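You operate a simulated robot arm through the tools that you are given. There is no shell and no other tool. Be economical: measure what you need, move in short steps, check, and stop when the job is done.

The job below is to be done with a simulated two-armed robot. You get a single attempt, and the scene is never put back.

TASK
On the top of the test bench, pour about 50 ml from the white jug into the blue beaker, holding that steady with the other hand, and put the white jug back.

It is judged by the outcome, as a careful person would: the job done as asked, and still so three seconds after it is handed in. It fails if anything else is knocked over, pushed out of place, dropped, spilled or broken.

THE ROBOT
Two 7-joint arms with two-finger parallel grippers on one trunk, on a base that drives. Base frame: it is fixed to the floor where the robot stands at the start and does not move with it; the origin is under the middle of the robot, x ahead of it, y to its left, z up; the surface under the hand at the start is at about z = 860. Units: mm, degrees, N and s.
The left shoulder is at the start at [36, 101, 1189], the right one opposite. With the tool pointing down near the work surface each hand reaches from about 180 to 500 mm from the robot's upright axis, wherever it stands, measured 20 degrees to its own side. Payload 2.4 kg a hand.
The TCP of each hand is the grasp point between the finger pads, 24 mm short of the fingertips. In the tool frame z runs along the fingers and y along their closing line. The gripper opens to 68 mm. The fingers are 17 mm wide and 10 mm thick; the gripper's body (40 by 70 mm) begins 41 mm behind the TCP.
Orientation is told as [roll, pitch, yaw] about the base's x, y, z axes, in that order, counted from this pose: with the fingers straight down and closing along the base's y, the tool's x points along the base's -x, its y along +y and its z along -z.

THE INTERFACE
- The arms move only by the tool jog_arm. It takes "left_series", "right_series" or both (then of equal length, played together; a hand with none holds still); each is one flat list of numbers, 7 for each row, row after row: the gripper command, from -1 (fully open) to 1 (shut), values between in proportion, then the shift along the tool's x, y, z in mm, then the turn, a rotation vector about the tool's x, y, z in degrees. In form: [grip, x, y, z, ax, ay, az, grip, x, y, z, ax, ay, az, ...]. A call has 1 to 12 rows; each row is the pose to reach, as a shift and turn from the pose commanded when the call began, along the tool's axes at that moment. Each row takes 0.2 s and may step no farther than 50 mm and 8.6 degrees from the row before; otherwise, or with a gripper value out of range, the whole call is refused. Where a pose cannot be reached the arm comes as near as it can. A force on the tool above 40 N (or 10 N above the force at the start of the call, whichever is more), or a blocked arm, ends the call early, and 0.2 s more pass. Each finger travels about 72 mm/s and halts on what it meets, pressing with about 22 N; the grip force reading is that of the motor and also rises with nothing between the fingers. The clock runs only during rows and for 0.2 s after the last one: add rows that repeat a pose to give the fingers time. It gives the time, the measured TCP pose, the force on the tool (base axes), the opening and the grip force at its end, in the units of the frame above (readings bear some noise), with the torque about the TCP (base axes, N m) and any sound that the robot's microphone picked up.
- Cameras (640 x 400 px; columns grow to the right, rows downward): "scene" is now at [105.8, 50.5, 1355.9]; the picture's right is [0.58, -0.82, 0.00], its down [-0.42, -0.30, -0.86] and it looks along [0.70, 0.49, -0.52] (base axes); focal length 214 px, centre (320, 200). "left" rides on the left gripper at [84, -11, -75] in its tool frame; the picture's right is [0.13, 0.99, 0.00], its down [-0.60, 0.08, -0.79] and it looks along [-0.79, 0.10, 0.61] (tool axes); focal length 251 px, centre (320, 200). "right" rides on the right gripper at [84, 11, -75] in its tool frame; the picture's right is [-0.13, 0.99, 0.00], its down [-0.60, -0.08, -0.79] and it looks along [-0.79, -0.10, 0.61] (tool axes); focal length 251 px, centre (320, 200). There is no depth. A picture from a camera that has moved, and an enlarged one, comes with that camera's place and axes in the base frame and with its lens.
- get_image(camera): a new picture of that camera. No time passes.
- slide_trunk(by): slides the trunk up (or, below 0, down) by that many mm; the arms and the scene camera ride with it, the base frame stays. It gives what a move gives, with no picture.
- roll_base(legs): drives the robot by 1 to 6 legs, each [ahead, left, turn to the left] in mm, mm and degrees, along the robot's own axes; the way and the turn of a leg run together, so that a leg with both is an arc; at most 1500 mm and 180 degrees a leg. The arms and the cameras ride along, it lands a little off, and it stops where it bumps. It gives what a move gives.
- turn_head(pan, tilt): turns the head with the scene camera to pan (to the left, within 86 degrees either way) and tilt (down, from -29 to 69), counted from straight ahead of the robot. It gives what a move gives.
- zoom(camera, box): a new picture of the part [left, top, right, bottom] of that camera's present view, enlarged. No time passes.
- hand_in(): hands the job in; it is judged then, once.

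Work in short steps. Places have to be worked out from the pictures, the camera data and where the tool is seen: move nearer, look again, correct. Check each grasp and each placing, and mend what went wrong. You have 120 turns and 100 pictures in all, those below and enlarged ones among them. Open the grippers and draw the arms clear of the work before you hand the job in, unless the task says otherwise; then end with one line.

The tools are called as a command line: name --argument value ..., lists and objects as JSON in quotes. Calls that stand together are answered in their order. jog_arm: Moves the arms, as the interface text tells. Its arguments: {"type":"object","properties":{"left_series":{"type":"array","items":{"type":"number"}},"right_series":{"type":"array","items":{"type":"number"}}},"required":[]} The other tools are called the same way: slide_trunk (by) slides the trunk up or down; roll_base (legs) drives the base; turn_head (pan, tilt) turns the head that bears the scene camera; get_image (camera) takes a picture; zoom (camera, box) takes an enlarged picture of a part of a camera's view; hand_in () hands the job in.

At the start:

```text
time_s: 0.0
left_ee_pos: [210.0, 286.9, 1251.1]
left_orientation: [0.0, 0.0, 0.0]
left_wrist_force: [-0.5, 0.2, 0.9]
left_wrist_torque: [0.04, 0.01, -0.03]
left_opening: 68.1
left_finger_force: 0.1
right_ee_pos: [375.5, 6.5, 1279.3]
right_orientation: [0.2, 0.0, 0.0]
right_wrist_force: [-0.2, -0.8, -0.6]
right_wrist_torque: [-0.05, 0.01, 0.01]
right_opening: 68.1
right_finger_force: 0.1
trunk travel left (down, up): [-403.0, 447.0]
robot x, y, heading: [-2.7, 0.4, 0.4]
head pan, tilt: [35.2, 31.1]
```

scene: 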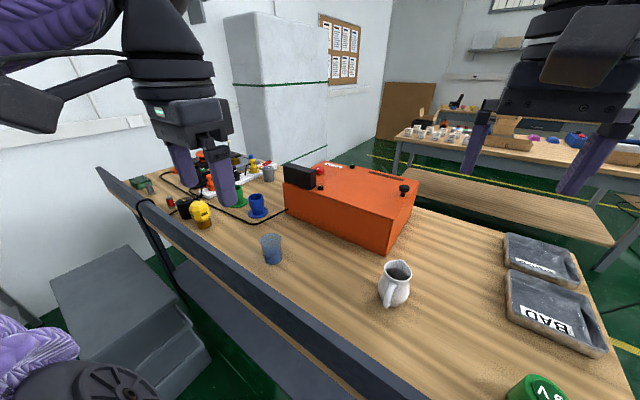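
right: 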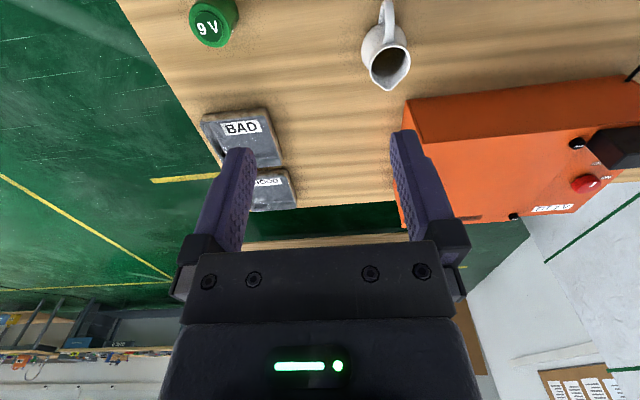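
left: 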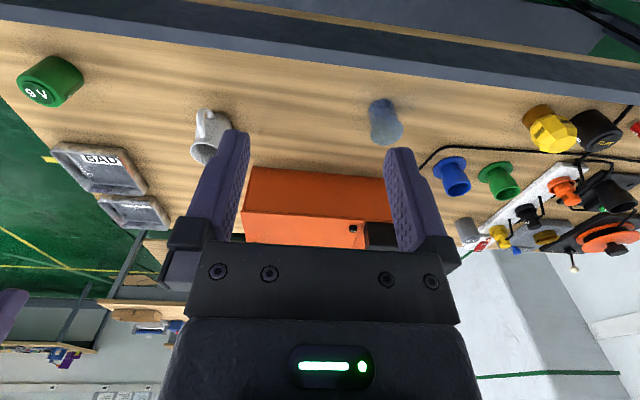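

I'll look closer at the jug and beaker first.

zoom --camera "scene" --box '[220, 180, 460, 330]'

zoom --camera "left" --box '[160, 60, 480, 260]'

zoom --camera "right" --box '[300, 0, 460, 100]'

```text
2.67 times, centred on (340, 255) of scene
camera zoom: at [105.8, 50.5, 1355.9], right [0.58, -0.82, 0.0], down [-0.42, -0.3, -0.86], along [0.7, 0.49, -0.52], focal length 572 px, centre (267, 53)
```

zoom: 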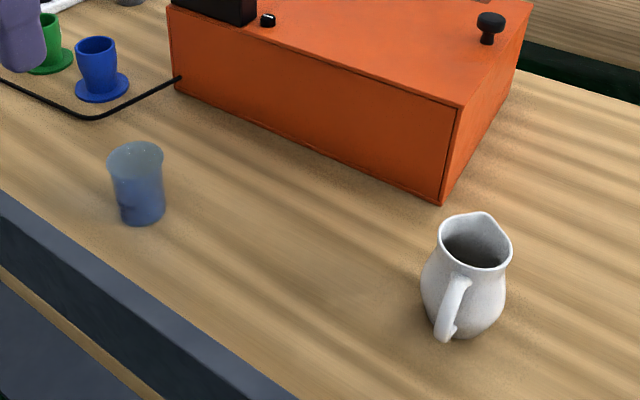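

```text
2.00 times, centred on (320, 160) of left
camera zoom: at [125.2, 275.0, 1327.1], right [-0.13, 0.99, 0.0], down [0.6, 0.08, 0.79], along [0.79, 0.1, -0.61], focal length 503 px, centre (320, 280)
```

zoom: 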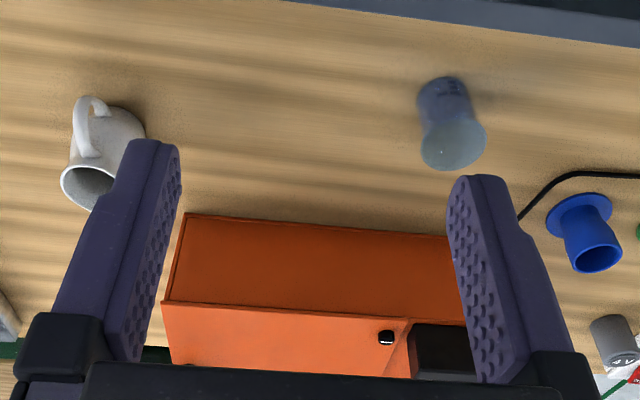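

```text
4.00 times, centred on (380, 50) of right
camera zoom: at [291.1, 18.1, 1356.5], right [0.13, 0.99, 0.0], down [0.6, -0.08, 0.79], along [0.79, -0.1, -0.61], focal length 1006 px, centre (80, 800)
```

zoom: 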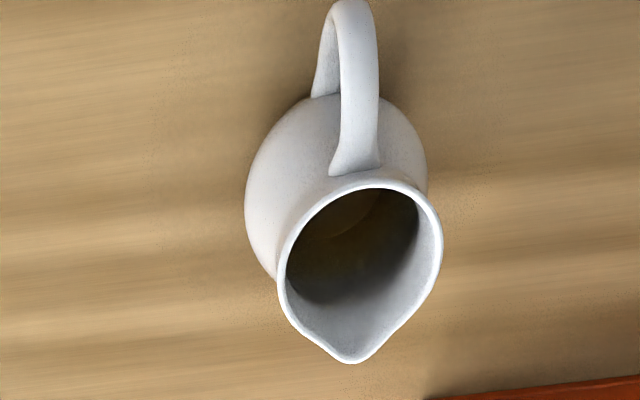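

The jug's handle faces me (-x) with the spout away; the beaker stands ~340 mm to its left. I'll turn the head for a view of the bench's near edge and the space around them.

turn_head --pan 25 --tilt 55

get_image --camera "scene"

```text
time_s: 0.9
left_ee_pos: [208.9, 286.3, 1252.0]
left_orientation: [0.0, 0.0, 0.0]
left_wrist_force: [-0.4, 0.0, 0.3]
left_wrist_torque: [0.01, 0.0, -0.01]
left_opening: 68.1
left_finger_force: 0.0
right_ee_pos: [375.7, 6.9, 1279.0]
right_orientation: [0.1, 0.0, 0.0]
right_wrist_force: [0.6, 0.8, -0.4]
right_wrist_torque: [0.04, -0.02, -0.01]
right_opening: 68.0
right_finger_force: 0.0
trunk travel left (down, up): [-403.0, 447.0]
robot x, y, heading: [0.9, 3.1, -0.1]
head pan, tilt: [25.0, 55.0]
```

```text
93 pictures are left
camera scene: at [97.7, 29.2, 1321.6], right [0.42, -0.91, 0.0], down [-0.74, -0.35, -0.57], along [0.52, 0.24, -0.82], focal length 214 px, centre (320, 200)
```

scene: 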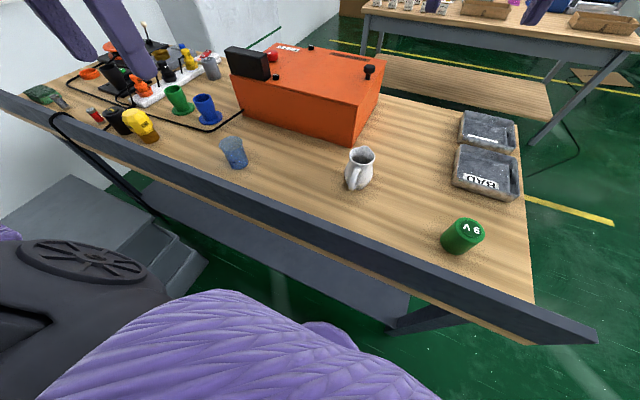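

The beaker is too far for the left hand; the jug is at about (470, 95) and the beaker at (399, 437). I'll move the robot 190 mm left and raise the trunk for a second view of the rail on the near edge.

roll_base --legs '[[0, 190, 0]]'

slide_trunk --by 250

turn_head --pan 0 --tilt 60

get_image --camera "scene"

```text
time_s: 2.4
left_ee_pos: [209.2, 477.4, 1252.0]
left_orientation: [0.1, 0.0, 0.0]
left_wrist_force: [-1.1, 0.2, 0.1]
left_wrist_torque: [-0.01, -0.01, -0.01]
left_opening: 67.9
left_finger_force: 0.0
right_ee_pos: [374.9, 197.4, 1281.1]
right_orientation: [-0.1, -0.1, 0.2]
right_wrist_force: [0.3, 0.7, -0.4]
right_wrist_torque: [0.0, 0.01, 0.01]
right_opening: 68.0
right_finger_force: 0.1
trunk travel left (down, up): [-403.0, 447.0]
robot x, y, heading: [-6.2, 192.6, 0.1]
head pan, tilt: [25.0, 55.0]
```

```text
time_s: 5.0
left_ee_pos: [208.1, 477.0, 1502.0]
left_orientation: [0.0, 0.1, 0.1]
left_wrist_force: [-0.1, -0.7, -0.1]
left_wrist_torque: [-0.01, -0.01, 0.01]
left_opening: 68.1
left_finger_force: 0.0
right_ee_pos: [365.9, 196.3, 1540.4]
right_orientation: [0.1, -1.6, 0.1]
right_wrist_force: [0.9, 0.1, 0.0]
right_wrist_torque: [0.0, 0.01, 0.01]
right_opening: 68.0
right_finger_force: 0.0
trunk travel left (down, up): [-653.0, 197.0]
robot x, y, heading: [-1.8, 192.8, -0.1]
head pan, tilt: [25.0, 55.0]
```

```text
time_s: 5.9
left_ee_pos: [209.7, 476.2, 1502.4]
left_orientation: [0.0, 0.0, 0.1]
left_wrist_force: [0.8, 0.2, 0.3]
left_wrist_torque: [0.01, -0.03, 0.01]
left_opening: 68.2
left_finger_force: 0.0
right_ee_pos: [365.8, 196.3, 1539.7]
right_orientation: [0.0, -1.7, 0.1]
right_wrist_force: [-1.4, -0.4, -0.2]
right_wrist_torque: [0.0, -0.03, -0.01]
right_opening: 68.2
right_finger_force: 0.1
trunk travel left (down, up): [-653.0, 197.0]
robot x, y, heading: [1.2, 188.3, 0.1]
head pan, tilt: [0.0, 60.0]
```

```text
92 pictures are left
camera scene: at [79.9, 188.5, 1566.3], right [0.0, -1.0, 0.0], down [-0.87, 0.0, -0.5], along [0.5, 0.0, -0.87], focal length 214 px, centre (320, 200)
```

scene: 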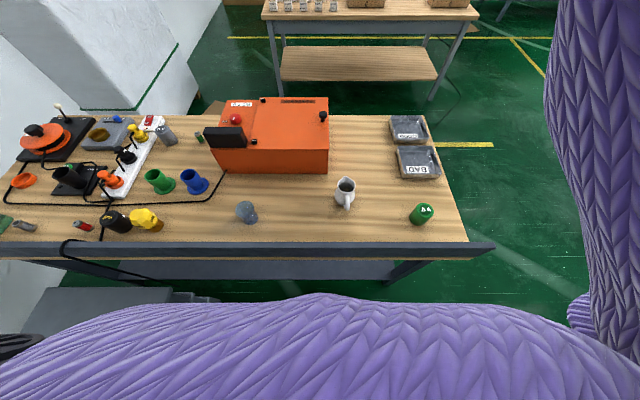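

Zooming on the rail to judge its height.

zoom --camera "scene" --box '[200, 160, 360, 260]'

zoom --camera "scene" --box '[380, 190, 508, 270]'

get_image --camera "left"

```text
4.00 times, centred on (280, 210) of scene
camera zoom: at [79.9, 188.5, 1566.3], right [0.0, -1.0, 0.0], down [-0.87, 0.0, -0.5], along [0.5, 0.0, -0.87], focal length 858 px, centre (480, 160)
```

zoom: 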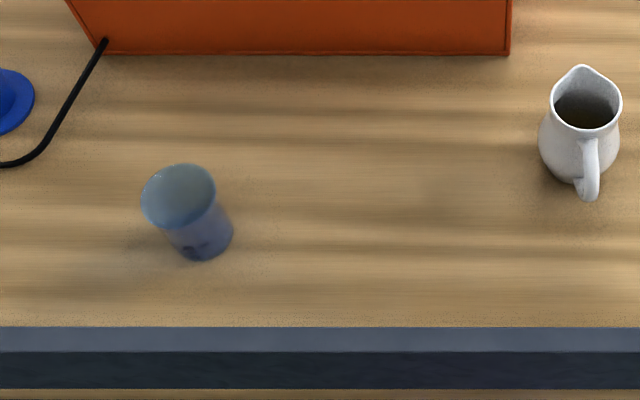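

```text
5.00 times, centred on (444, 230) of scene
camera zoom: at [79.9, 188.5, 1566.3], right [0.0, -1.0, 0.0], down [-0.87, 0.0, -0.5], along [0.5, 0.0, -0.87], focal length 1072 px, centre (-300, 50)
```

zoom: 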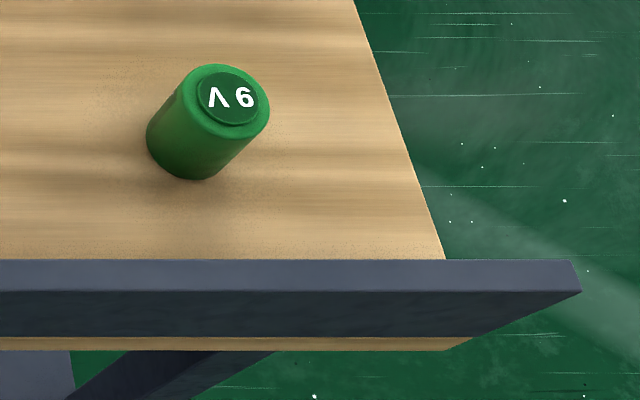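

```text
89 pictures are left
camera left: at [124.9, 464.9, 1577.1], right [-0.13, 0.99, 0.0], down [0.6, 0.08, 0.79], along [0.79, 0.1, -0.61], focal length 251 px, centre (320, 200)
```

left: 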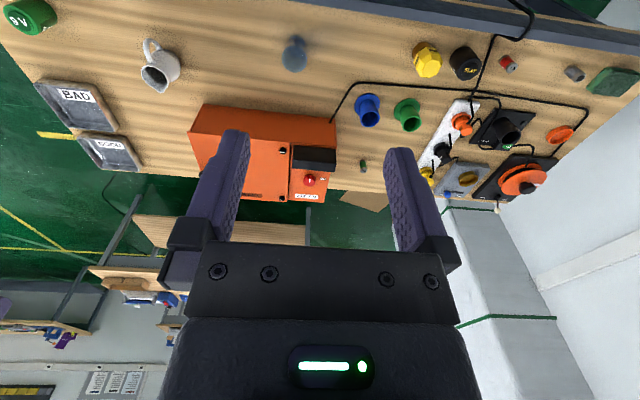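

The board along the near edge is about 100 mm tall (top z≈958, x≈270–288), so hands must come over it. I'll lower the trunk back, then bring the right hand nearer the jug.

slide_trunk --by -200

jog_arm --right_series '[-1, 10, -20, 20, 0, -5, 0, -1, 20, -40, 50, 0, -10, 0, -1, 30, -60, 80, 0, -15, 0, -1, 40, -80, 110, 0, -20, 0, -1, 50, -95, 140, 0, -25, 0, -1, 55, -100, 170, 0, -30, 0]'

get_image --camera "right"

```text
time_s: 8.1
left_ee_pos: [209.2, 476.6, 1302.7]
left_orientation: [0.1, 0.1, 0.1]
left_wrist_force: [-0.6, 0.1, -0.1]
left_wrist_torque: [-0.04, 0.0, 0.02]
left_opening: 67.9
left_finger_force: 0.1
right_ee_pos: [366.3, 197.2, 1338.9]
right_orientation: [0.1, -1.7, 0.0]
right_wrist_force: [-0.6, 0.2, 0.2]
right_wrist_torque: [0.0, -0.01, -0.01]
right_opening: 67.7
right_finger_force: 0.2
trunk travel left (down, up): [-453.0, 397.0]
robot x, y, heading: [-1.6, 189.5, 0.1]
head pan, tilt: [0.0, 60.0]
```

```text
time_s: 9.5
left_ee_pos: [209.6, 476.0, 1302.9]
left_orientation: [-0.1, 0.0, 0.1]
left_wrist_force: [-0.5, -0.2, 0.3]
left_wrist_torque: [0.01, 0.01, -0.03]
left_opening: 68.0
left_finger_force: 0.0
right_ee_pos: [316.1, 96.5, 1167.6]
right_orientation: [0.2, -31.6, -0.1]
right_wrist_force: [0.1, -0.4, -0.2]
right_wrist_torque: [-0.03, 0.0, -0.03]
right_opening: 67.8
right_finger_force: 0.0
trunk travel left (down, up): [-453.0, 397.0]
robot x, y, heading: [-1.6, 188.7, 0.1]
head pan, tilt: [0.0, 60.0]
```

```text
88 pictures are left
camera right: at [203.7, 107.8, 1188.4], right [0.11, 0.99, 0.07], down [0.1, -0.08, 0.99], along [0.99, -0.1, -0.1], focal length 251 px, centre (320, 200)
```

right: 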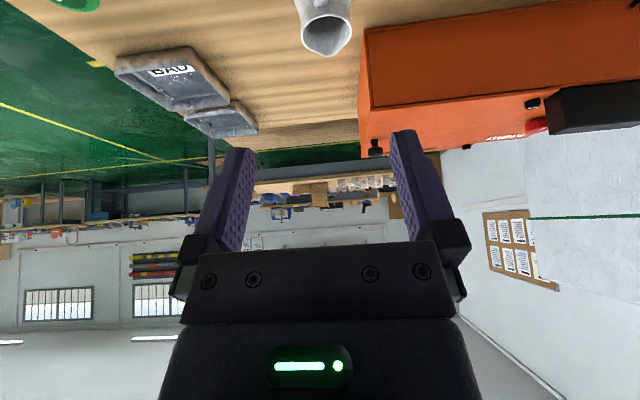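

Jug is in view at the top; I'll descend ~120 mm vertically for a side-on look (still well above the rail).

jog_arm --right_series '[-1, 21, 0, 34, 0, 0, 0, -1, 42, 0, 68, 0, 0, 0, -1, 63, 0, 102, 0, 0, 0]'

get_image --camera "right"

get_image --camera "scene"

```text
time_s: 10.3
left_ee_pos: [209.8, 476.0, 1302.6]
left_orientation: [0.0, 0.0, 0.1]
left_wrist_force: [0.3, 0.0, 0.3]
left_wrist_torque: [0.0, 0.01, -0.01]
left_opening: 68.1
left_finger_force: 0.0
right_ee_pos: [315.9, 97.1, 1047.2]
right_orientation: [0.1, -31.7, 0.0]
right_wrist_force: [0.1, -0.4, 0.3]
right_wrist_torque: [-0.02, 0.03, -0.03]
right_opening: 68.1
right_finger_force: 0.2
trunk travel left (down, up): [-453.0, 397.0]
robot x, y, heading: [-0.8, 185.6, 0.1]
head pan, tilt: [0.0, 60.0]
```

```text
87 pictures are left
camera right: at [203.8, 108.2, 1067.7], right [0.11, 0.99, 0.07], down [0.1, -0.08, 0.99], along [0.99, -0.1, -0.11], focal length 251 px, centre (320, 200)
```

right: 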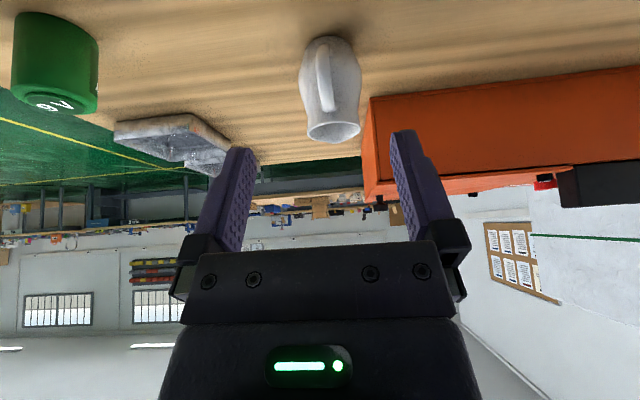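

```text
86 pictures are left
camera scene: at [92.6, 188.2, 1365.8], right [0.0, -1.0, 0.0], down [-0.87, 0.0, -0.5], along [0.5, 0.0, -0.87], focal length 214 px, centre (320, 200)
```

scene: 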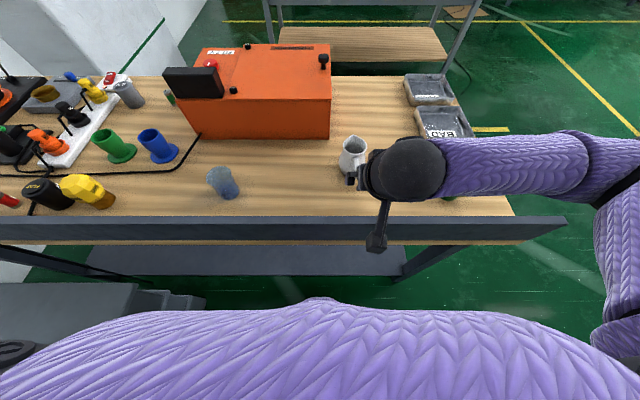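

Zooming on the jug from the side.

zoom --camera "right" --box '[260, 20, 420, 150]'

zoom --camera "scene" --box '[190, 120, 390, 245]'

```text
3.08 times, centred on (340, 85) of right
camera zoom: at [203.8, 108.2, 1067.7], right [0.11, 0.99, 0.07], down [0.1, -0.08, 0.99], along [0.99, -0.1, -0.11], focal length 774 px, centre (258, 554)
```

zoom: 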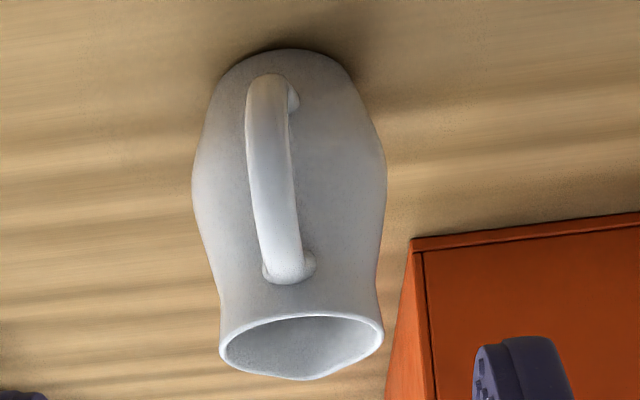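

```text
3.20 times, centred on (290, 182) of scene
camera zoom: at [92.6, 188.2, 1365.8], right [0.0, -1.0, 0.0], down [-0.87, 0.0, -0.5], along [0.5, 0.0, -0.87], focal length 686 px, centre (416, 256)
```

zoom: 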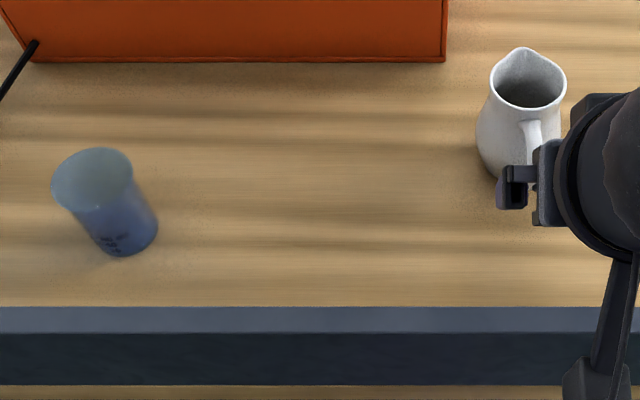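

Jug rim centre is at about (493, 100, 954), handle strap at about (436, 96, 915). I'll move to a pre-grasp point on the approach line 90 mm back and look again.

jog_arm --right_series '[-1, -17, 0, 40, 0, 0, 0, -1, -34, -1, 80, 0, 0, 0, -1, -34, -1, 80, 0, 0, 0]'

get_image --camera "right"

get_image --camera "scene"

```text
time_s: 11.1
left_ee_pos: [208.9, 476.0, 1302.3]
left_orientation: [0.0, 0.0, 0.2]
left_wrist_force: [0.3, 0.2, -0.2]
left_wrist_torque: [0.01, 0.03, 0.01]
left_opening: 68.1
left_finger_force: 0.0
right_ee_pos: [388.0, 96.6, 997.8]
right_orientation: [0.1, -31.7, 0.0]
right_wrist_force: [0.3, -0.2, 0.2]
right_wrist_torque: [0.03, 0.01, -0.02]
right_opening: 67.8
right_finger_force: 0.1
trunk travel left (down, up): [-453.0, 397.0]
robot x, y, heading: [2.2, 190.5, 0.1]
head pan, tilt: [0.0, 60.0]
```

```text
83 pictures are left
camera right: at [275.6, 107.4, 1018.6], right [0.11, 0.99, 0.07], down [0.1, -0.08, 0.99], along [0.99, -0.1, -0.11], focal length 251 px, centre (320, 200)
```

right: 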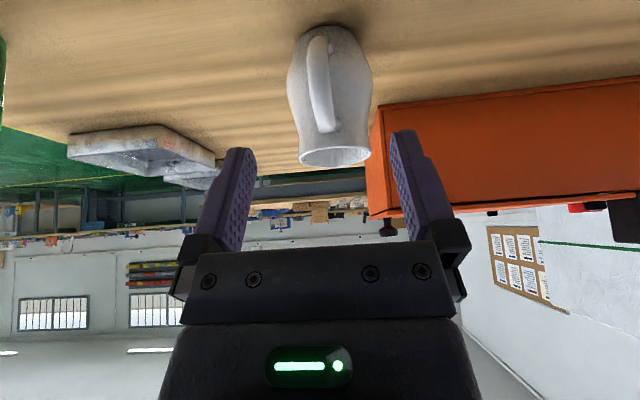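

```text
82 pictures are left
camera scene: at [92.5, 188.3, 1365.8], right [0.0, -1.0, 0.0], down [-0.87, 0.0, -0.5], along [0.5, 0.0, -0.87], focal length 214 px, centre (320, 200)
```

scene: 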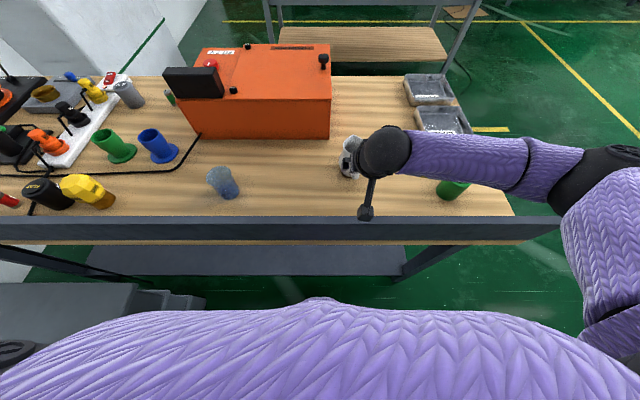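

Handle strap reads y≈96, turned ~5° relative to x. I'll descend 60 mm along the approach with a 5° yaw, then check.

jog_arm --right_series '[-1, 0, 0, 20, -1, 0, -1.6, -1, 1, 0, 40, -2, 0, -3.2, -1, 1, -0.5, 60, -2.9, 0, -4.7, -1, 1, -0.5, 60, -2.9, 0, -4.7]'

get_image --camera "right"

zoom --camera "scene" --box '[310, 120, 470, 250]'

```text
time_s: 11.9
left_ee_pos: [208.8, 474.8, 1303.1]
left_orientation: [0.0, 0.0, 0.1]
left_wrist_force: [-0.1, -0.8, 0.5]
left_wrist_torque: [0.03, 0.03, 0.03]
left_opening: 68.0
left_finger_force: 0.1
right_ee_pos: [414.8, 98.9, 952.3]
right_orientation: [0.5, -31.6, 5.1]
right_wrist_force: [-6.7, -2.6, 16.8]
right_wrist_torque: [-0.14, 2.23, 0.23]
right_opening: 68.1
right_finger_force: 0.1
trunk travel left (down, up): [-453.0, 397.0]
robot x, y, heading: [0.4, 192.6, -0.1]
head pan, tilt: [0.0, 60.0]
stopped in row 4 (right hand): the force on the tool passed its limit at 74 N (the readings are from after the stop); the commanded pose is now the measured one
```

```text
81 pictures are left
camera right: at [302.2, 98.3, 973.8], right [0.02, 1.0, 0.07], down [0.11, -0.08, 0.99], along [0.99, -0.01, -0.11], focal length 251 px, centre (320, 200)
```

right: 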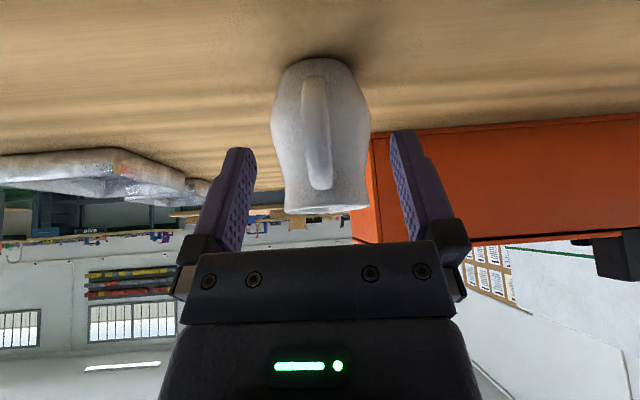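

```text
3.08 times, centred on (390, 185) of scene
camera zoom: at [91.5, 188.1, 1366.1], right [0.0, -1.0, 0.0], down [-0.87, 0.0, -0.5], along [0.5, 0.0, -0.87], focal length 660 px, centre (105, 246)
```

zoom: 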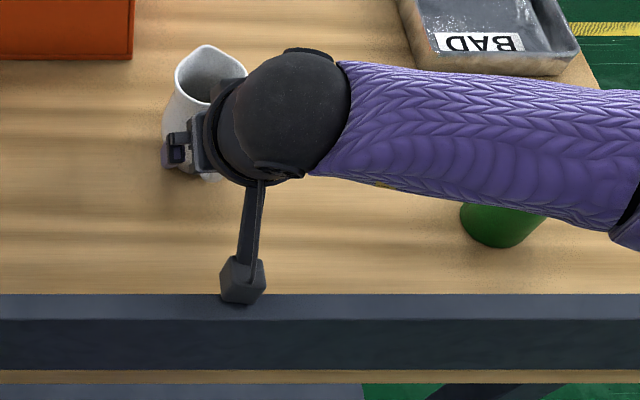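

The camera box touched the rail top (74 N peak). I'll back straight up, then move forward to be above the handle with a steeper tool, so as to descend vertically with the camera clear inside the rail.

jog_arm --right_series '[-1, -13, 0, -20, 0, 0, 0, -1, -25, 0, -41, 0, 3, 0, -1, -41, -3, -31, 0, 6.6, 0, -1, -41, -3, -31, 0, 6.6, 0]'

get_image --camera "right"

zoom --camera "scene" --box '[310, 120, 470, 250]'

```text
time_s: 12.9
left_ee_pos: [209.6, 476.8, 1302.0]
left_orientation: [0.0, 0.0, 0.0]
left_wrist_force: [-0.7, 0.1, 0.3]
left_wrist_torque: [0.0, 0.02, 0.0]
left_opening: 68.0
left_finger_force: 0.1
right_ee_pos: [434.7, 95.1, 999.5]
right_orientation: [0.4, -24.9, 5.1]
right_wrist_force: [-0.5, 1.0, 0.9]
right_wrist_torque: [0.03, -0.01, -0.02]
right_opening: 68.0
right_finger_force: 0.0
trunk travel left (down, up): [-453.0, 397.0]
robot x, y, heading: [-0.2, 188.1, -0.1]
head pan, tilt: [0.0, 60.0]
```

```text
79 pictures are left
camera right: at [324.9, 96.6, 1033.4], right [0.03, 1.0, 0.06], down [0.22, -0.07, 0.97], along [0.97, -0.01, -0.22], focal length 251 px, centre (320, 200)
```

right: 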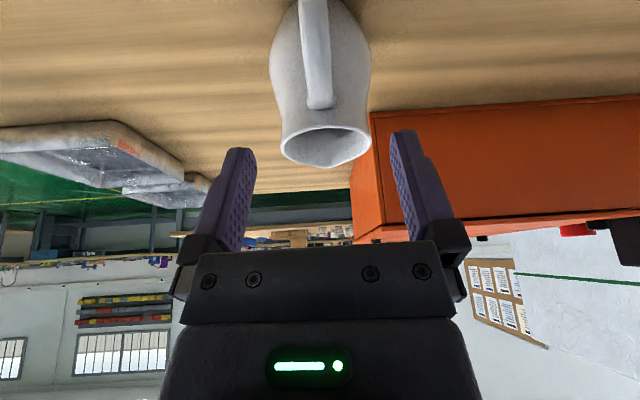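

```text
3.08 times, centred on (390, 185) of scene
camera zoom: at [92.6, 188.2, 1365.8], right [0.0, -1.0, 0.0], down [-0.87, 0.0, -0.5], along [0.5, 0.0, -0.87], focal length 660 px, centre (105, 246)
```

zoom: 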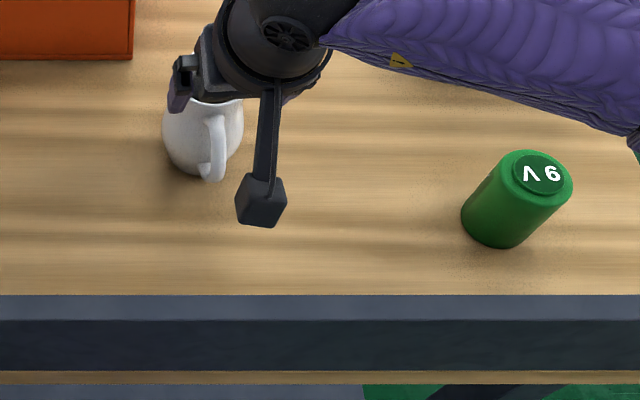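

The camera is now well inside the rail and the fingers straddle the handle line. Descending vertically to about (438, 96.5, 920).

jog_arm --right_series '[-1, 8, 0.5, 18, 0, 0, 0, -1, 15, 0.5, 37, 0, 0, 0, -1, 23, 1, 55, 0, 0, 0, -1, 30.4, 1, 73.5, 0, 0, 0, -1, 30.4, 1, 73.5, 0, 0, 0]'

get_image --camera "right"

zoom --camera "scene" --box '[310, 120, 470, 250]'

```text
time_s: 14.1
left_ee_pos: [210.5, 475.6, 1302.3]
left_orientation: [0.0, 0.0, 0.0]
left_wrist_force: [-0.5, 0.3, -0.6]
left_wrist_torque: [0.0, -0.04, -0.05]
left_opening: 68.2
left_finger_force: 0.0
right_ee_pos: [436.8, 98.0, 919.1]
right_orientation: [0.4, -24.9, 5.1]
right_wrist_force: [-0.4, -0.2, 0.2]
right_wrist_torque: [-0.01, -0.03, 0.0]
right_opening: 68.0
right_finger_force: 0.0
trunk travel left (down, up): [-453.0, 397.0]
robot x, y, heading: [-0.6, 190.3, 0.1]
head pan, tilt: [0.0, 60.0]
```

```text
77 pictures are left
camera right: at [328.0, 98.8, 953.5], right [0.03, 1.0, 0.06], down [0.22, -0.06, 0.97], along [0.97, -0.01, -0.22], focal length 251 px, centre (320, 200)
```

right: 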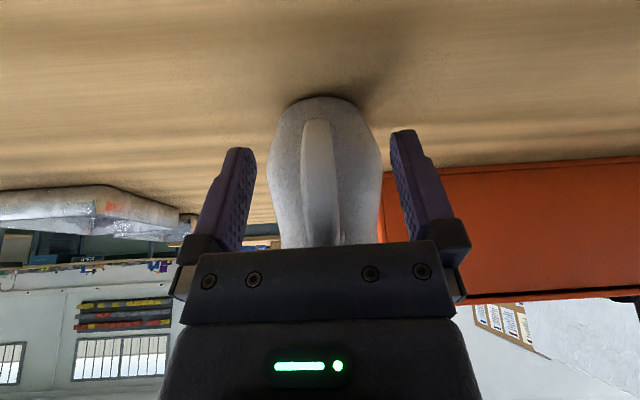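

```text
3.08 times, centred on (390, 185) of scene
camera zoom: at [92.6, 188.2, 1365.8], right [0.0, -1.0, 0.0], down [-0.87, 0.0, -0.5], along [0.5, 0.0, -0.87], focal length 660 px, centre (105, 246)
```

zoom: 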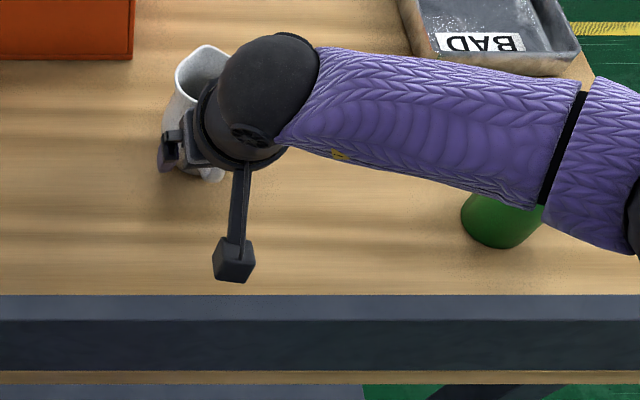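

The strap is centred between the fingers. Closing the right gripper.

jog_arm --right_series '[0, 0, 0, 0, 0, 0, 0, 0.5, 0, 0, 0, 0, 0, 0, 1, 0, 0, 0, 0, 0, 0, 1, 0, 0, 0, 0, 0, 0, 1, 0, 0, 0, 0, 0, 0]'

get_image --camera "right"

```text
time_s: 15.3
left_ee_pos: [208.5, 476.7, 1301.6]
left_orientation: [0.0, 0.0, 0.1]
left_wrist_force: [0.0, -0.1, -0.2]
left_wrist_torque: [0.05, -0.04, -0.02]
left_opening: 67.9
left_finger_force: 0.1
right_ee_pos: [437.0, 97.6, 920.1]
right_orientation: [0.4, -24.9, 5.1]
right_wrist_force: [-0.1, 1.4, 2.1]
right_wrist_torque: [-0.09, -0.1, 0.04]
right_opening: 12.2
right_finger_force: 21.4
trunk travel left (down, up): [-453.0, 397.0]
robot x, y, heading: [0.9, 194.1, 0.1]
head pan, tilt: [0.0, 60.0]
```

```text
75 pictures are left
camera right: at [328.1, 98.9, 954.0], right [0.03, 1.0, 0.06], down [0.22, -0.06, 0.97], along [0.98, -0.01, -0.22], focal length 251 px, centre (320, 200)
```

right: 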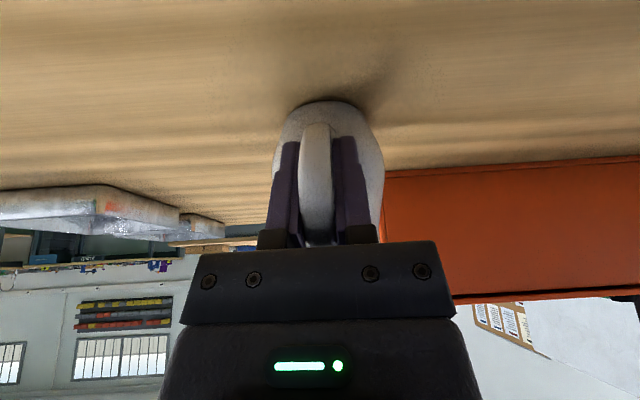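

Jug handle is gripped (12 mm, 21 N) and still stands on the bench. Now I'll bring the left hand to a pre-grasp pose left of the beaker, pointing right and 45° down.

jog_arm --left_series '[-1, -14.5, 6.5, 26.9, 2.67, -3.48, 6.45, -1, -29, 13, 54, 5.35, -6.96, 12.9, -1, -43.6, 19.4, 80.7, 8.0, -10.4, 19.3, -1, -58, 26, 107.6, 10.7, -13.9, 25.8, -1, -72.7, 32, 134.5, 13.4, -17.4, 32.2, -1, -87, 38.7, 161.5, 16, -20.9, 38.7, -1, -102, 45, 188, 18.7, -24.4, 45.1, -1, -116, 51.6, 215, 21.4, -27.9, 51.6, -1, -131, 58, 242, 24.1, -31.3, 58, -1, -145.5, 64.5, 269, 26.7, -34.8, 64.5, -1, -160, 71, 296, 29.4, -38.3, 70.9, -1, -160, 71, 296, 29.4, -38.3, 70.9]'

get_image --camera "left"

get_image --camera "scene"

```text
time_s: 17.9
left_ee_pos: [367.7, 547.0, 1006.8]
left_orientation: [0.0, -45.2, -75.1]
left_wrist_force: [0.6, -0.8, -0.3]
left_wrist_torque: [0.0, -0.02, -0.05]
left_opening: 67.9
left_finger_force: 0.0
right_ee_pos: [437.5, 98.4, 919.2]
right_orientation: [0.4, -25.0, 5.1]
right_wrist_force: [0.5, 0.2, 3.4]
right_wrist_torque: [-0.17, -0.22, -0.01]
right_opening: 12.5
right_finger_force: 21.5
trunk travel left (down, up): [-453.0, 397.0]
robot x, y, heading: [-1.2, 186.6, -0.1]
head pan, tilt: [0.0, 60.0]
```

```text
74 pictures are left
camera left: at [328.4, 652.8, 999.2], right [0.94, 0.34, -0.09], down [0.04, 0.15, 0.99], along [0.35, -0.93, 0.13], focal length 251 px, centre (320, 200)
```

left: 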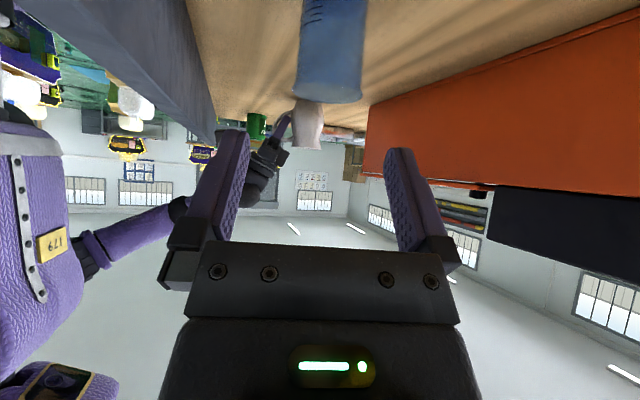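

```text
73 pictures are left
camera scene: at [92.6, 188.4, 1365.8], right [0.0, -1.0, 0.0], down [-0.87, 0.0, -0.5], along [0.5, 0.0, -0.87], focal length 214 px, centre (320, 200)
```

scene: 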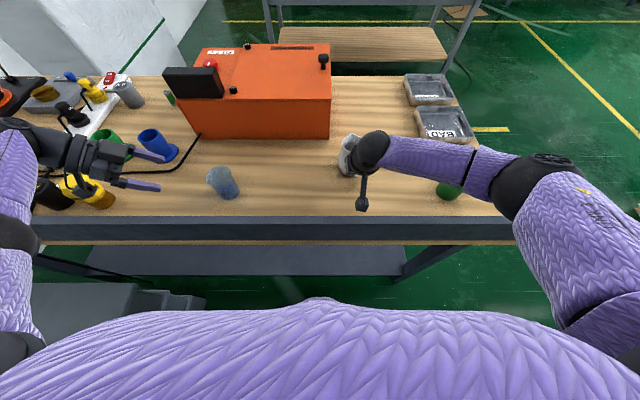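

The pose was reached cleanly. Beaker axis triangulates to about (407, 438), rim z≈934, rim Ø≈62. I'll advance to ~80 mm short of the grasp with a 10 mm lateral correction and check alignment, since clearance is small.

jog_arm --left_series '[-1, -1, 5, 22, 0, 0, 0, -1, -2, 10, 43, 0, 0, 0, -1, -2, 10, 64, 0, 0, 0, -1, -2, 10, 64, 0, 0, 0]'

get_image --camera "left"

zoom --camera "scene" --box '[120, 120, 280, 220]'

```text
time_s: 18.9
left_ee_pos: [389.1, 504.6, 962.8]
left_orientation: [0.1, -45.1, -75.0]
left_wrist_force: [0.1, -0.6, 0.5]
left_wrist_torque: [0.02, 0.0, -0.01]
left_opening: 68.1
left_finger_force: 0.1
right_ee_pos: [437.6, 98.1, 920.1]
right_orientation: [0.4, -24.9, 5.1]
right_wrist_force: [0.3, 0.8, 4.0]
right_wrist_torque: [-0.11, -0.26, 0.0]
right_opening: 12.5
right_finger_force: 21.9
trunk travel left (down, up): [-453.0, 397.0]
robot x, y, heading: [-1.9, 191.4, -0.2]
head pan, tilt: [0.0, 60.0]
```

```text
72 pictures are left
camera left: at [350.7, 610.2, 955.5], right [0.93, 0.34, -0.09], down [0.04, 0.15, 0.99], along [0.35, -0.93, 0.13], focal length 251 px, centre (320, 200)
```

left: 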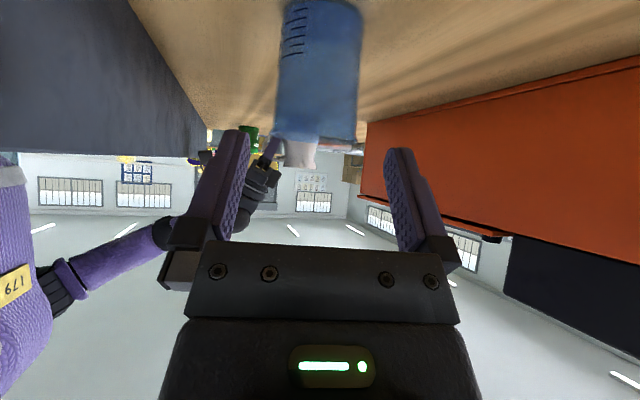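

```text
4.00 times, centred on (200, 170) of scene
camera zoom: at [92.5, 188.4, 1365.8], right [0.0, -1.0, 0.0], down [-0.87, 0.0, -0.5], along [0.5, 0.0, -0.87], focal length 858 px, centre (800, 320)
```

zoom: 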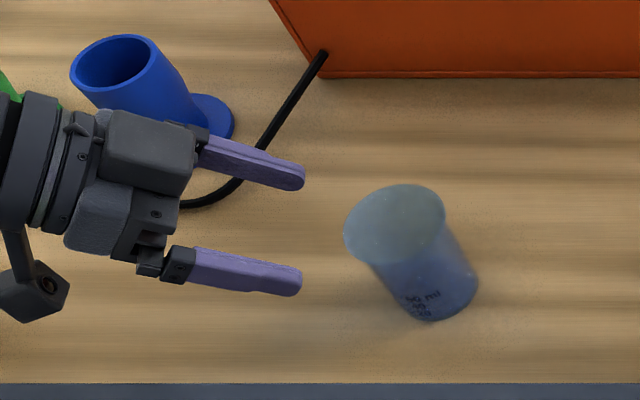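

Beaker graduation marks (up to 50 ml) are visible. Alignment is off by ~1.4 mm; I'll correct and advance 45 mm, then check finger clearance.

jog_arm --left_series '[-1, 0, 1.4, 10, 0, 0, 0, -1, 0, 1.4, 28, 0, 0, 0, -1, 0, 1.4, 45, 0, 0, 0, -1, 0, 1.4, 45, 0, 0, 0]'

get_image --camera "left"

zoom --camera "scene" --box '[160, 140, 280, 215]'

```text
time_s: 19.9
left_ee_pos: [399.4, 473.9, 931.1]
left_orientation: [-0.1, -45.1, -75.1]
left_wrist_force: [-0.3, 0.5, 0.0]
left_wrist_torque: [-0.02, 0.04, -0.01]
left_opening: 68.1
left_finger_force: 0.1
right_ee_pos: [437.6, 97.4, 919.5]
right_orientation: [0.3, -24.9, 5.1]
right_wrist_force: [1.0, 0.7, 4.0]
right_wrist_torque: [-0.14, -0.26, 0.02]
right_opening: 12.5
right_finger_force: 22.1
trunk travel left (down, up): [-453.0, 397.0]
robot x, y, heading: [0.9, 189.6, -0.1]
head pan, tilt: [0.0, 60.0]
```

```text
70 pictures are left
camera left: at [360.3, 579.4, 923.2], right [0.93, 0.34, -0.09], down [0.04, 0.15, 0.99], along [0.35, -0.93, 0.13], focal length 251 px, centre (320, 200)
```

left: 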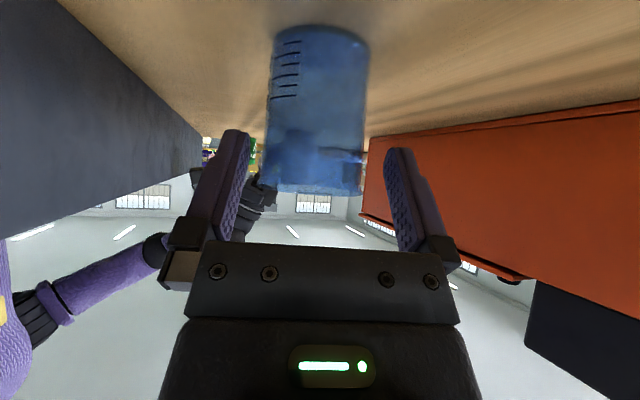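

```text
5.33 times, centred on (220, 178) of scene
camera zoom: at [92.5, 188.4, 1365.8], right [0.0, -1.0, 0.0], down [-0.87, 0.0, -0.5], along [0.5, 0.0, -0.87], focal length 1144 px, centre (853, 320)
```

zoom: 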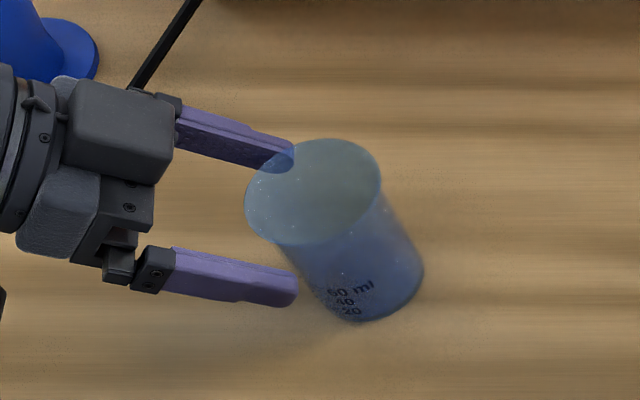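

Marks read 20/40/60 ml (six lines of 10 ml), so 50 ml is the line below the top. Centering is within a millimetre; finishing the approach 35 mm.

jog_arm --left_series '[-1, 0, 0.7, 9, 0, 0, 0, -1, 0, 0.7, 18, 0, 0, 0, -1, 0, 0.7, 27, 0, 0, 0, -1, 0, 0.7, 35.5, 0, 0, 0, -1, 0, 0.7, 35.5, 0, 0, 0]'

get_image --camera "left"

zoom --camera "scene" --box '[160, 140, 280, 215]'

```text
time_s: 21.1
left_ee_pos: [407.6, 449.5, 905.4]
left_orientation: [0.0, -45.0, -75.1]
left_wrist_force: [-0.4, 0.1, 0.1]
left_wrist_torque: [0.03, 0.02, 0.03]
left_opening: 68.1
left_finger_force: 0.1
right_ee_pos: [437.8, 97.8, 919.9]
right_orientation: [0.6, -25.0, 5.1]
right_wrist_force: [-0.7, -0.4, 4.0]
right_wrist_torque: [-0.16, -0.21, 0.01]
right_opening: 12.3
right_finger_force: 22.6
trunk travel left (down, up): [-453.0, 397.0]
robot x, y, heading: [-1.9, 187.8, -0.2]
head pan, tilt: [0.0, 60.0]
```

```text
68 pictures are left
camera left: at [367.8, 555.5, 898.9], right [0.93, 0.34, -0.09], down [0.04, 0.15, 0.99], along [0.35, -0.93, 0.13], focal length 251 px, centre (320, 200)
```

left: 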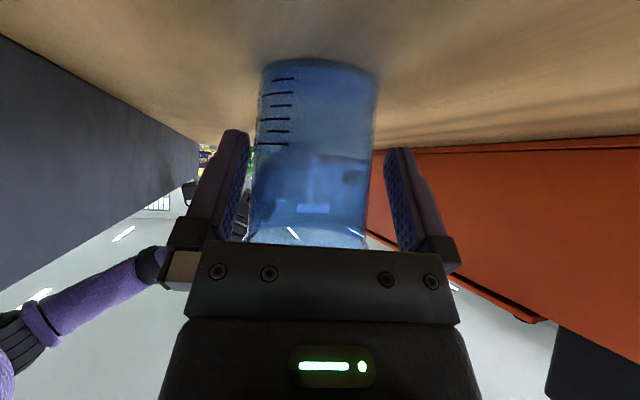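

```text
5.33 times, centred on (220, 178) of scene
camera zoom: at [92.5, 188.4, 1365.8], right [0.0, -1.0, 0.0], down [-0.87, 0.0, -0.5], along [0.5, 0.0, -0.87], focal length 1144 px, centre (853, 320)
```

zoom: 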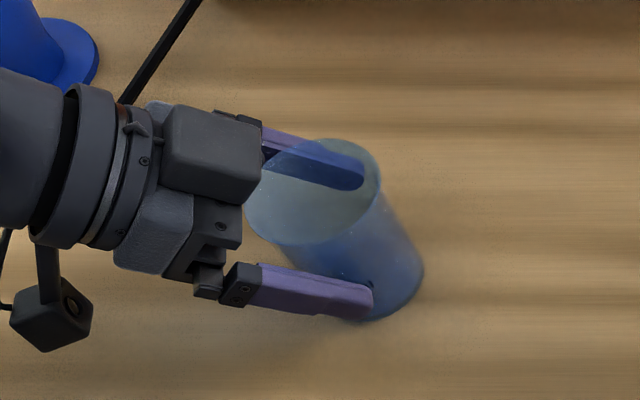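

The beaker sits centred between the fingers. Closing the left gripper gently.

jog_arm --left_series '[-0.7, 0, 0, 0, 0, 0, 0, -0.5, 0, 0, 0, 0, 0, 0, -0.4, 0, 0, 0, 0, 0, 0, -0.4, 0, 0, 0, 0, 0, 0, -0.4, 0, 0, 0, 0, 0, 0]'

get_image --camera "left"

```text
time_s: 22.3
left_ee_pos: [407.5, 450.0, 904.7]
left_orientation: [0.0, -45.2, -75.1]
left_wrist_force: [-0.2, 0.4, 0.4]
left_wrist_torque: [0.01, 0.06, 0.01]
left_opening: 56.6
left_finger_force: 21.8
right_ee_pos: [437.3, 97.8, 920.3]
right_orientation: [0.4, -24.9, 5.1]
right_wrist_force: [0.9, 0.5, 4.3]
right_wrist_torque: [-0.1, -0.21, 0.03]
right_opening: 12.5
right_finger_force: 21.8
trunk travel left (down, up): [-453.0, 397.0]
robot x, y, heading: [2.6, 188.6, -0.2]
head pan, tilt: [0.0, 60.0]
```

```text
66 pictures are left
camera left: at [367.8, 555.6, 898.9], right [0.93, 0.34, -0.09], down [0.04, 0.15, 0.99], along [0.35, -0.93, 0.13], focal length 251 px, centre (320, 200)
```

left: 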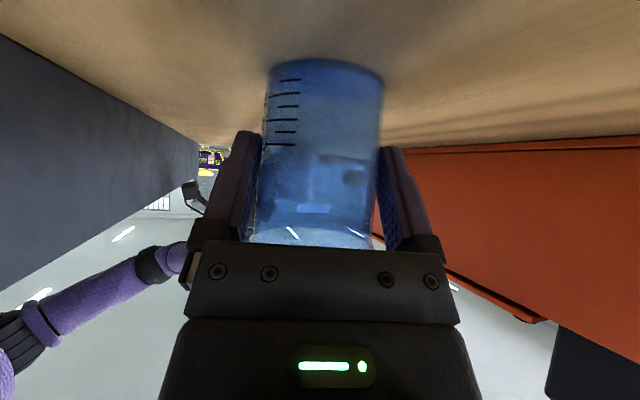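

Beaker held at 56.6 mm; the left camera sees its graduations well. Now lift the jug 15 mm straight up as a test.

jog_arm --right_series '[1, -2, 0, -4.5, 0, 0, 0, 1, -4.2, 0, -9, 0, 0, 0, 1, -6.3, 0, -13.6, 0, 0, 0, 1, -6.3, 0, -13.6, 0, 0, 0, 1, -6.3, 0, -13.6, 0, 0, 0]'

get_image --camera "right"

zoom --camera "scene" --box '[310, 120, 470, 250]'

```text
time_s: 23.5
left_ee_pos: [406.8, 450.0, 905.3]
left_orientation: [0.0, -45.0, -74.9]
left_wrist_force: [-0.6, 1.4, 3.3]
left_wrist_torque: [-0.03, 0.07, -0.02]
left_opening: 56.9
left_finger_force: 21.8
right_ee_pos: [437.6, 96.9, 933.4]
right_orientation: [0.4, -24.9, 5.1]
right_wrist_force: [0.9, 0.0, 0.7]
right_wrist_torque: [-0.03, 0.17, 0.01]
right_opening: 12.5
right_finger_force: 22.0
trunk travel left (down, up): [-453.0, 397.0]
robot x, y, heading: [0.1, 189.2, 0.1]
head pan, tilt: [0.0, 60.0]
```

```text
65 pictures are left
camera right: at [328.4, 98.5, 968.8], right [0.03, 1.0, 0.06], down [0.22, -0.06, 0.97], along [0.97, -0.01, -0.22], focal length 251 px, centre (320, 200)
```

right: 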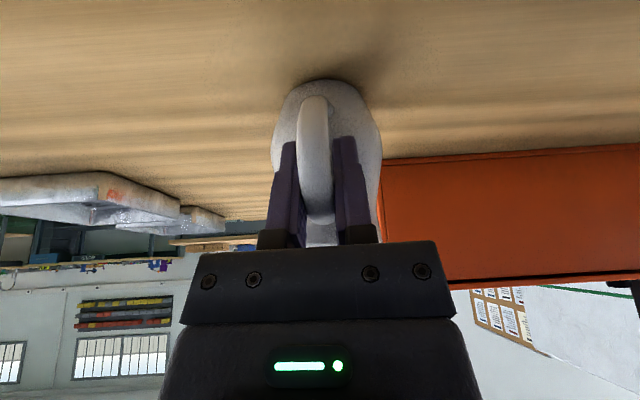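

```text
3.08 times, centred on (390, 185) of scene
camera zoom: at [92.8, 188.1, 1365.8], right [0.0, -1.0, 0.0], down [-0.87, 0.0, -0.5], along [0.5, 0.0, -0.87], focal length 660 px, centre (105, 246)
```

zoom: 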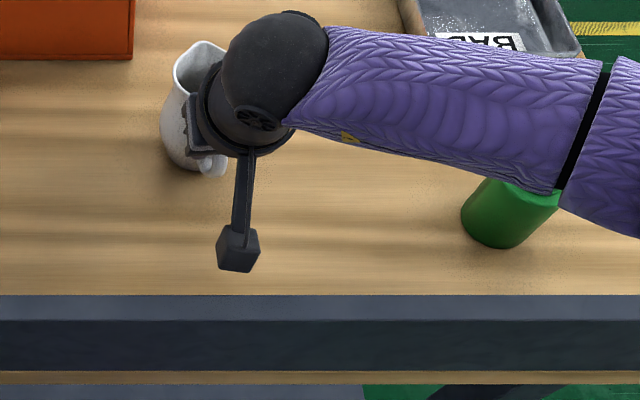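

The hand rose 13 mm but the load reading is near zero and the handle moved in view, so the grip slid up the strap. Let me look closely.

zoom --camera "right" --box '[240, 60, 400, 260]'

turn_head --pan -12 --tilt 45

zoom --camera "scene" --box '[200, 150, 360, 250]'

```text
2.00 times, centred on (320, 160) of right
camera zoom: at [328.4, 98.5, 968.8], right [0.03, 1.0, 0.06], down [0.22, -0.06, 0.97], along [0.97, -0.01, -0.22], focal length 503 px, centre (320, 280)
```

zoom: 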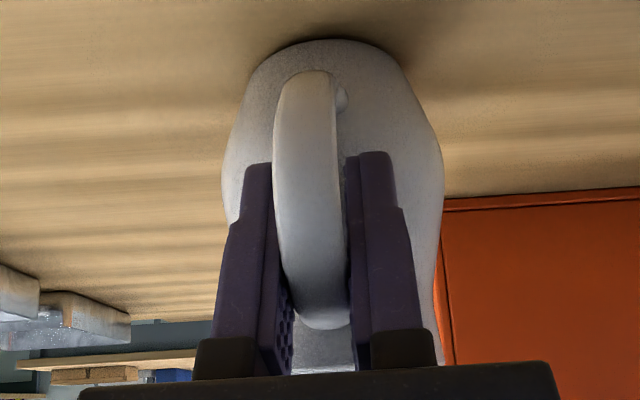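

```text
time_s: 24.2
left_ee_pos: [408.3, 450.5, 906.6]
left_orientation: [0.0, -45.0, -75.0]
left_wrist_force: [-0.9, -0.3, 2.9]
left_wrist_torque: [0.0, 0.06, 0.01]
left_opening: 56.6
left_finger_force: 21.9
right_ee_pos: [437.5, 97.3, 935.9]
right_orientation: [0.3, -24.9, 5.1]
right_wrist_force: [-1.1, 0.3, 0.2]
right_wrist_torque: [-0.05, 0.14, 0.01]
right_opening: 12.5
right_finger_force: 22.7
trunk travel left (down, up): [-453.0, 397.0]
robot x, y, heading: [0.9, 191.7, -0.1]
head pan, tilt: [-12.0, 45.0]
```

```text
4.00 times, centred on (280, 200) of scene
camera zoom: at [105.7, 171.2, 1385.2], right [-0.21, -0.98, 0.0], down [-0.69, 0.15, -0.71], along [0.69, -0.15, -0.71], focal length 858 px, centre (480, 200)
```

zoom: 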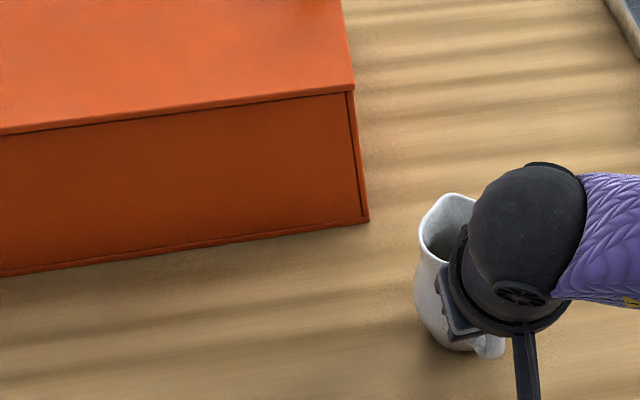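

I'll raise another 8 mm and read the force, to see how much load the grip carries.

jog_arm --right_series '[1, -1.7, 0, -3.6, 0, 0, 0, 1, -3.4, 0, -7.2, 0, 0, 0]'

get_image --camera "right"

```text
time_s: 24.9
left_ee_pos: [406.8, 450.1, 905.8]
left_orientation: [0.0, -45.0, -75.1]
left_wrist_force: [0.0, 0.8, 2.5]
left_wrist_torque: [-0.02, 0.08, -0.01]
left_opening: 56.7
left_finger_force: 22.3
right_ee_pos: [438.1, 96.8, 942.1]
right_orientation: [0.5, -24.9, 5.1]
right_wrist_force: [0.2, -0.1, -3.5]
right_wrist_torque: [0.02, 0.14, 0.02]
right_opening: 12.4
right_finger_force: 21.7
trunk travel left (down, up): [-453.0, 397.0]
robot x, y, heading: [0.8, 192.9, 0.0]
head pan, tilt: [-12.0, 45.0]
```

```text
61 pictures are left
camera right: at [328.6, 98.6, 976.6], right [0.02, 1.0, 0.06], down [0.22, -0.07, 0.97], along [0.98, -0.01, -0.22], focal length 251 px, centre (320, 200)
```

right: 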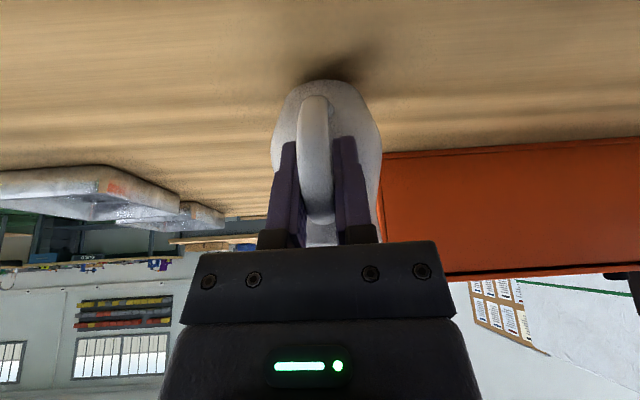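

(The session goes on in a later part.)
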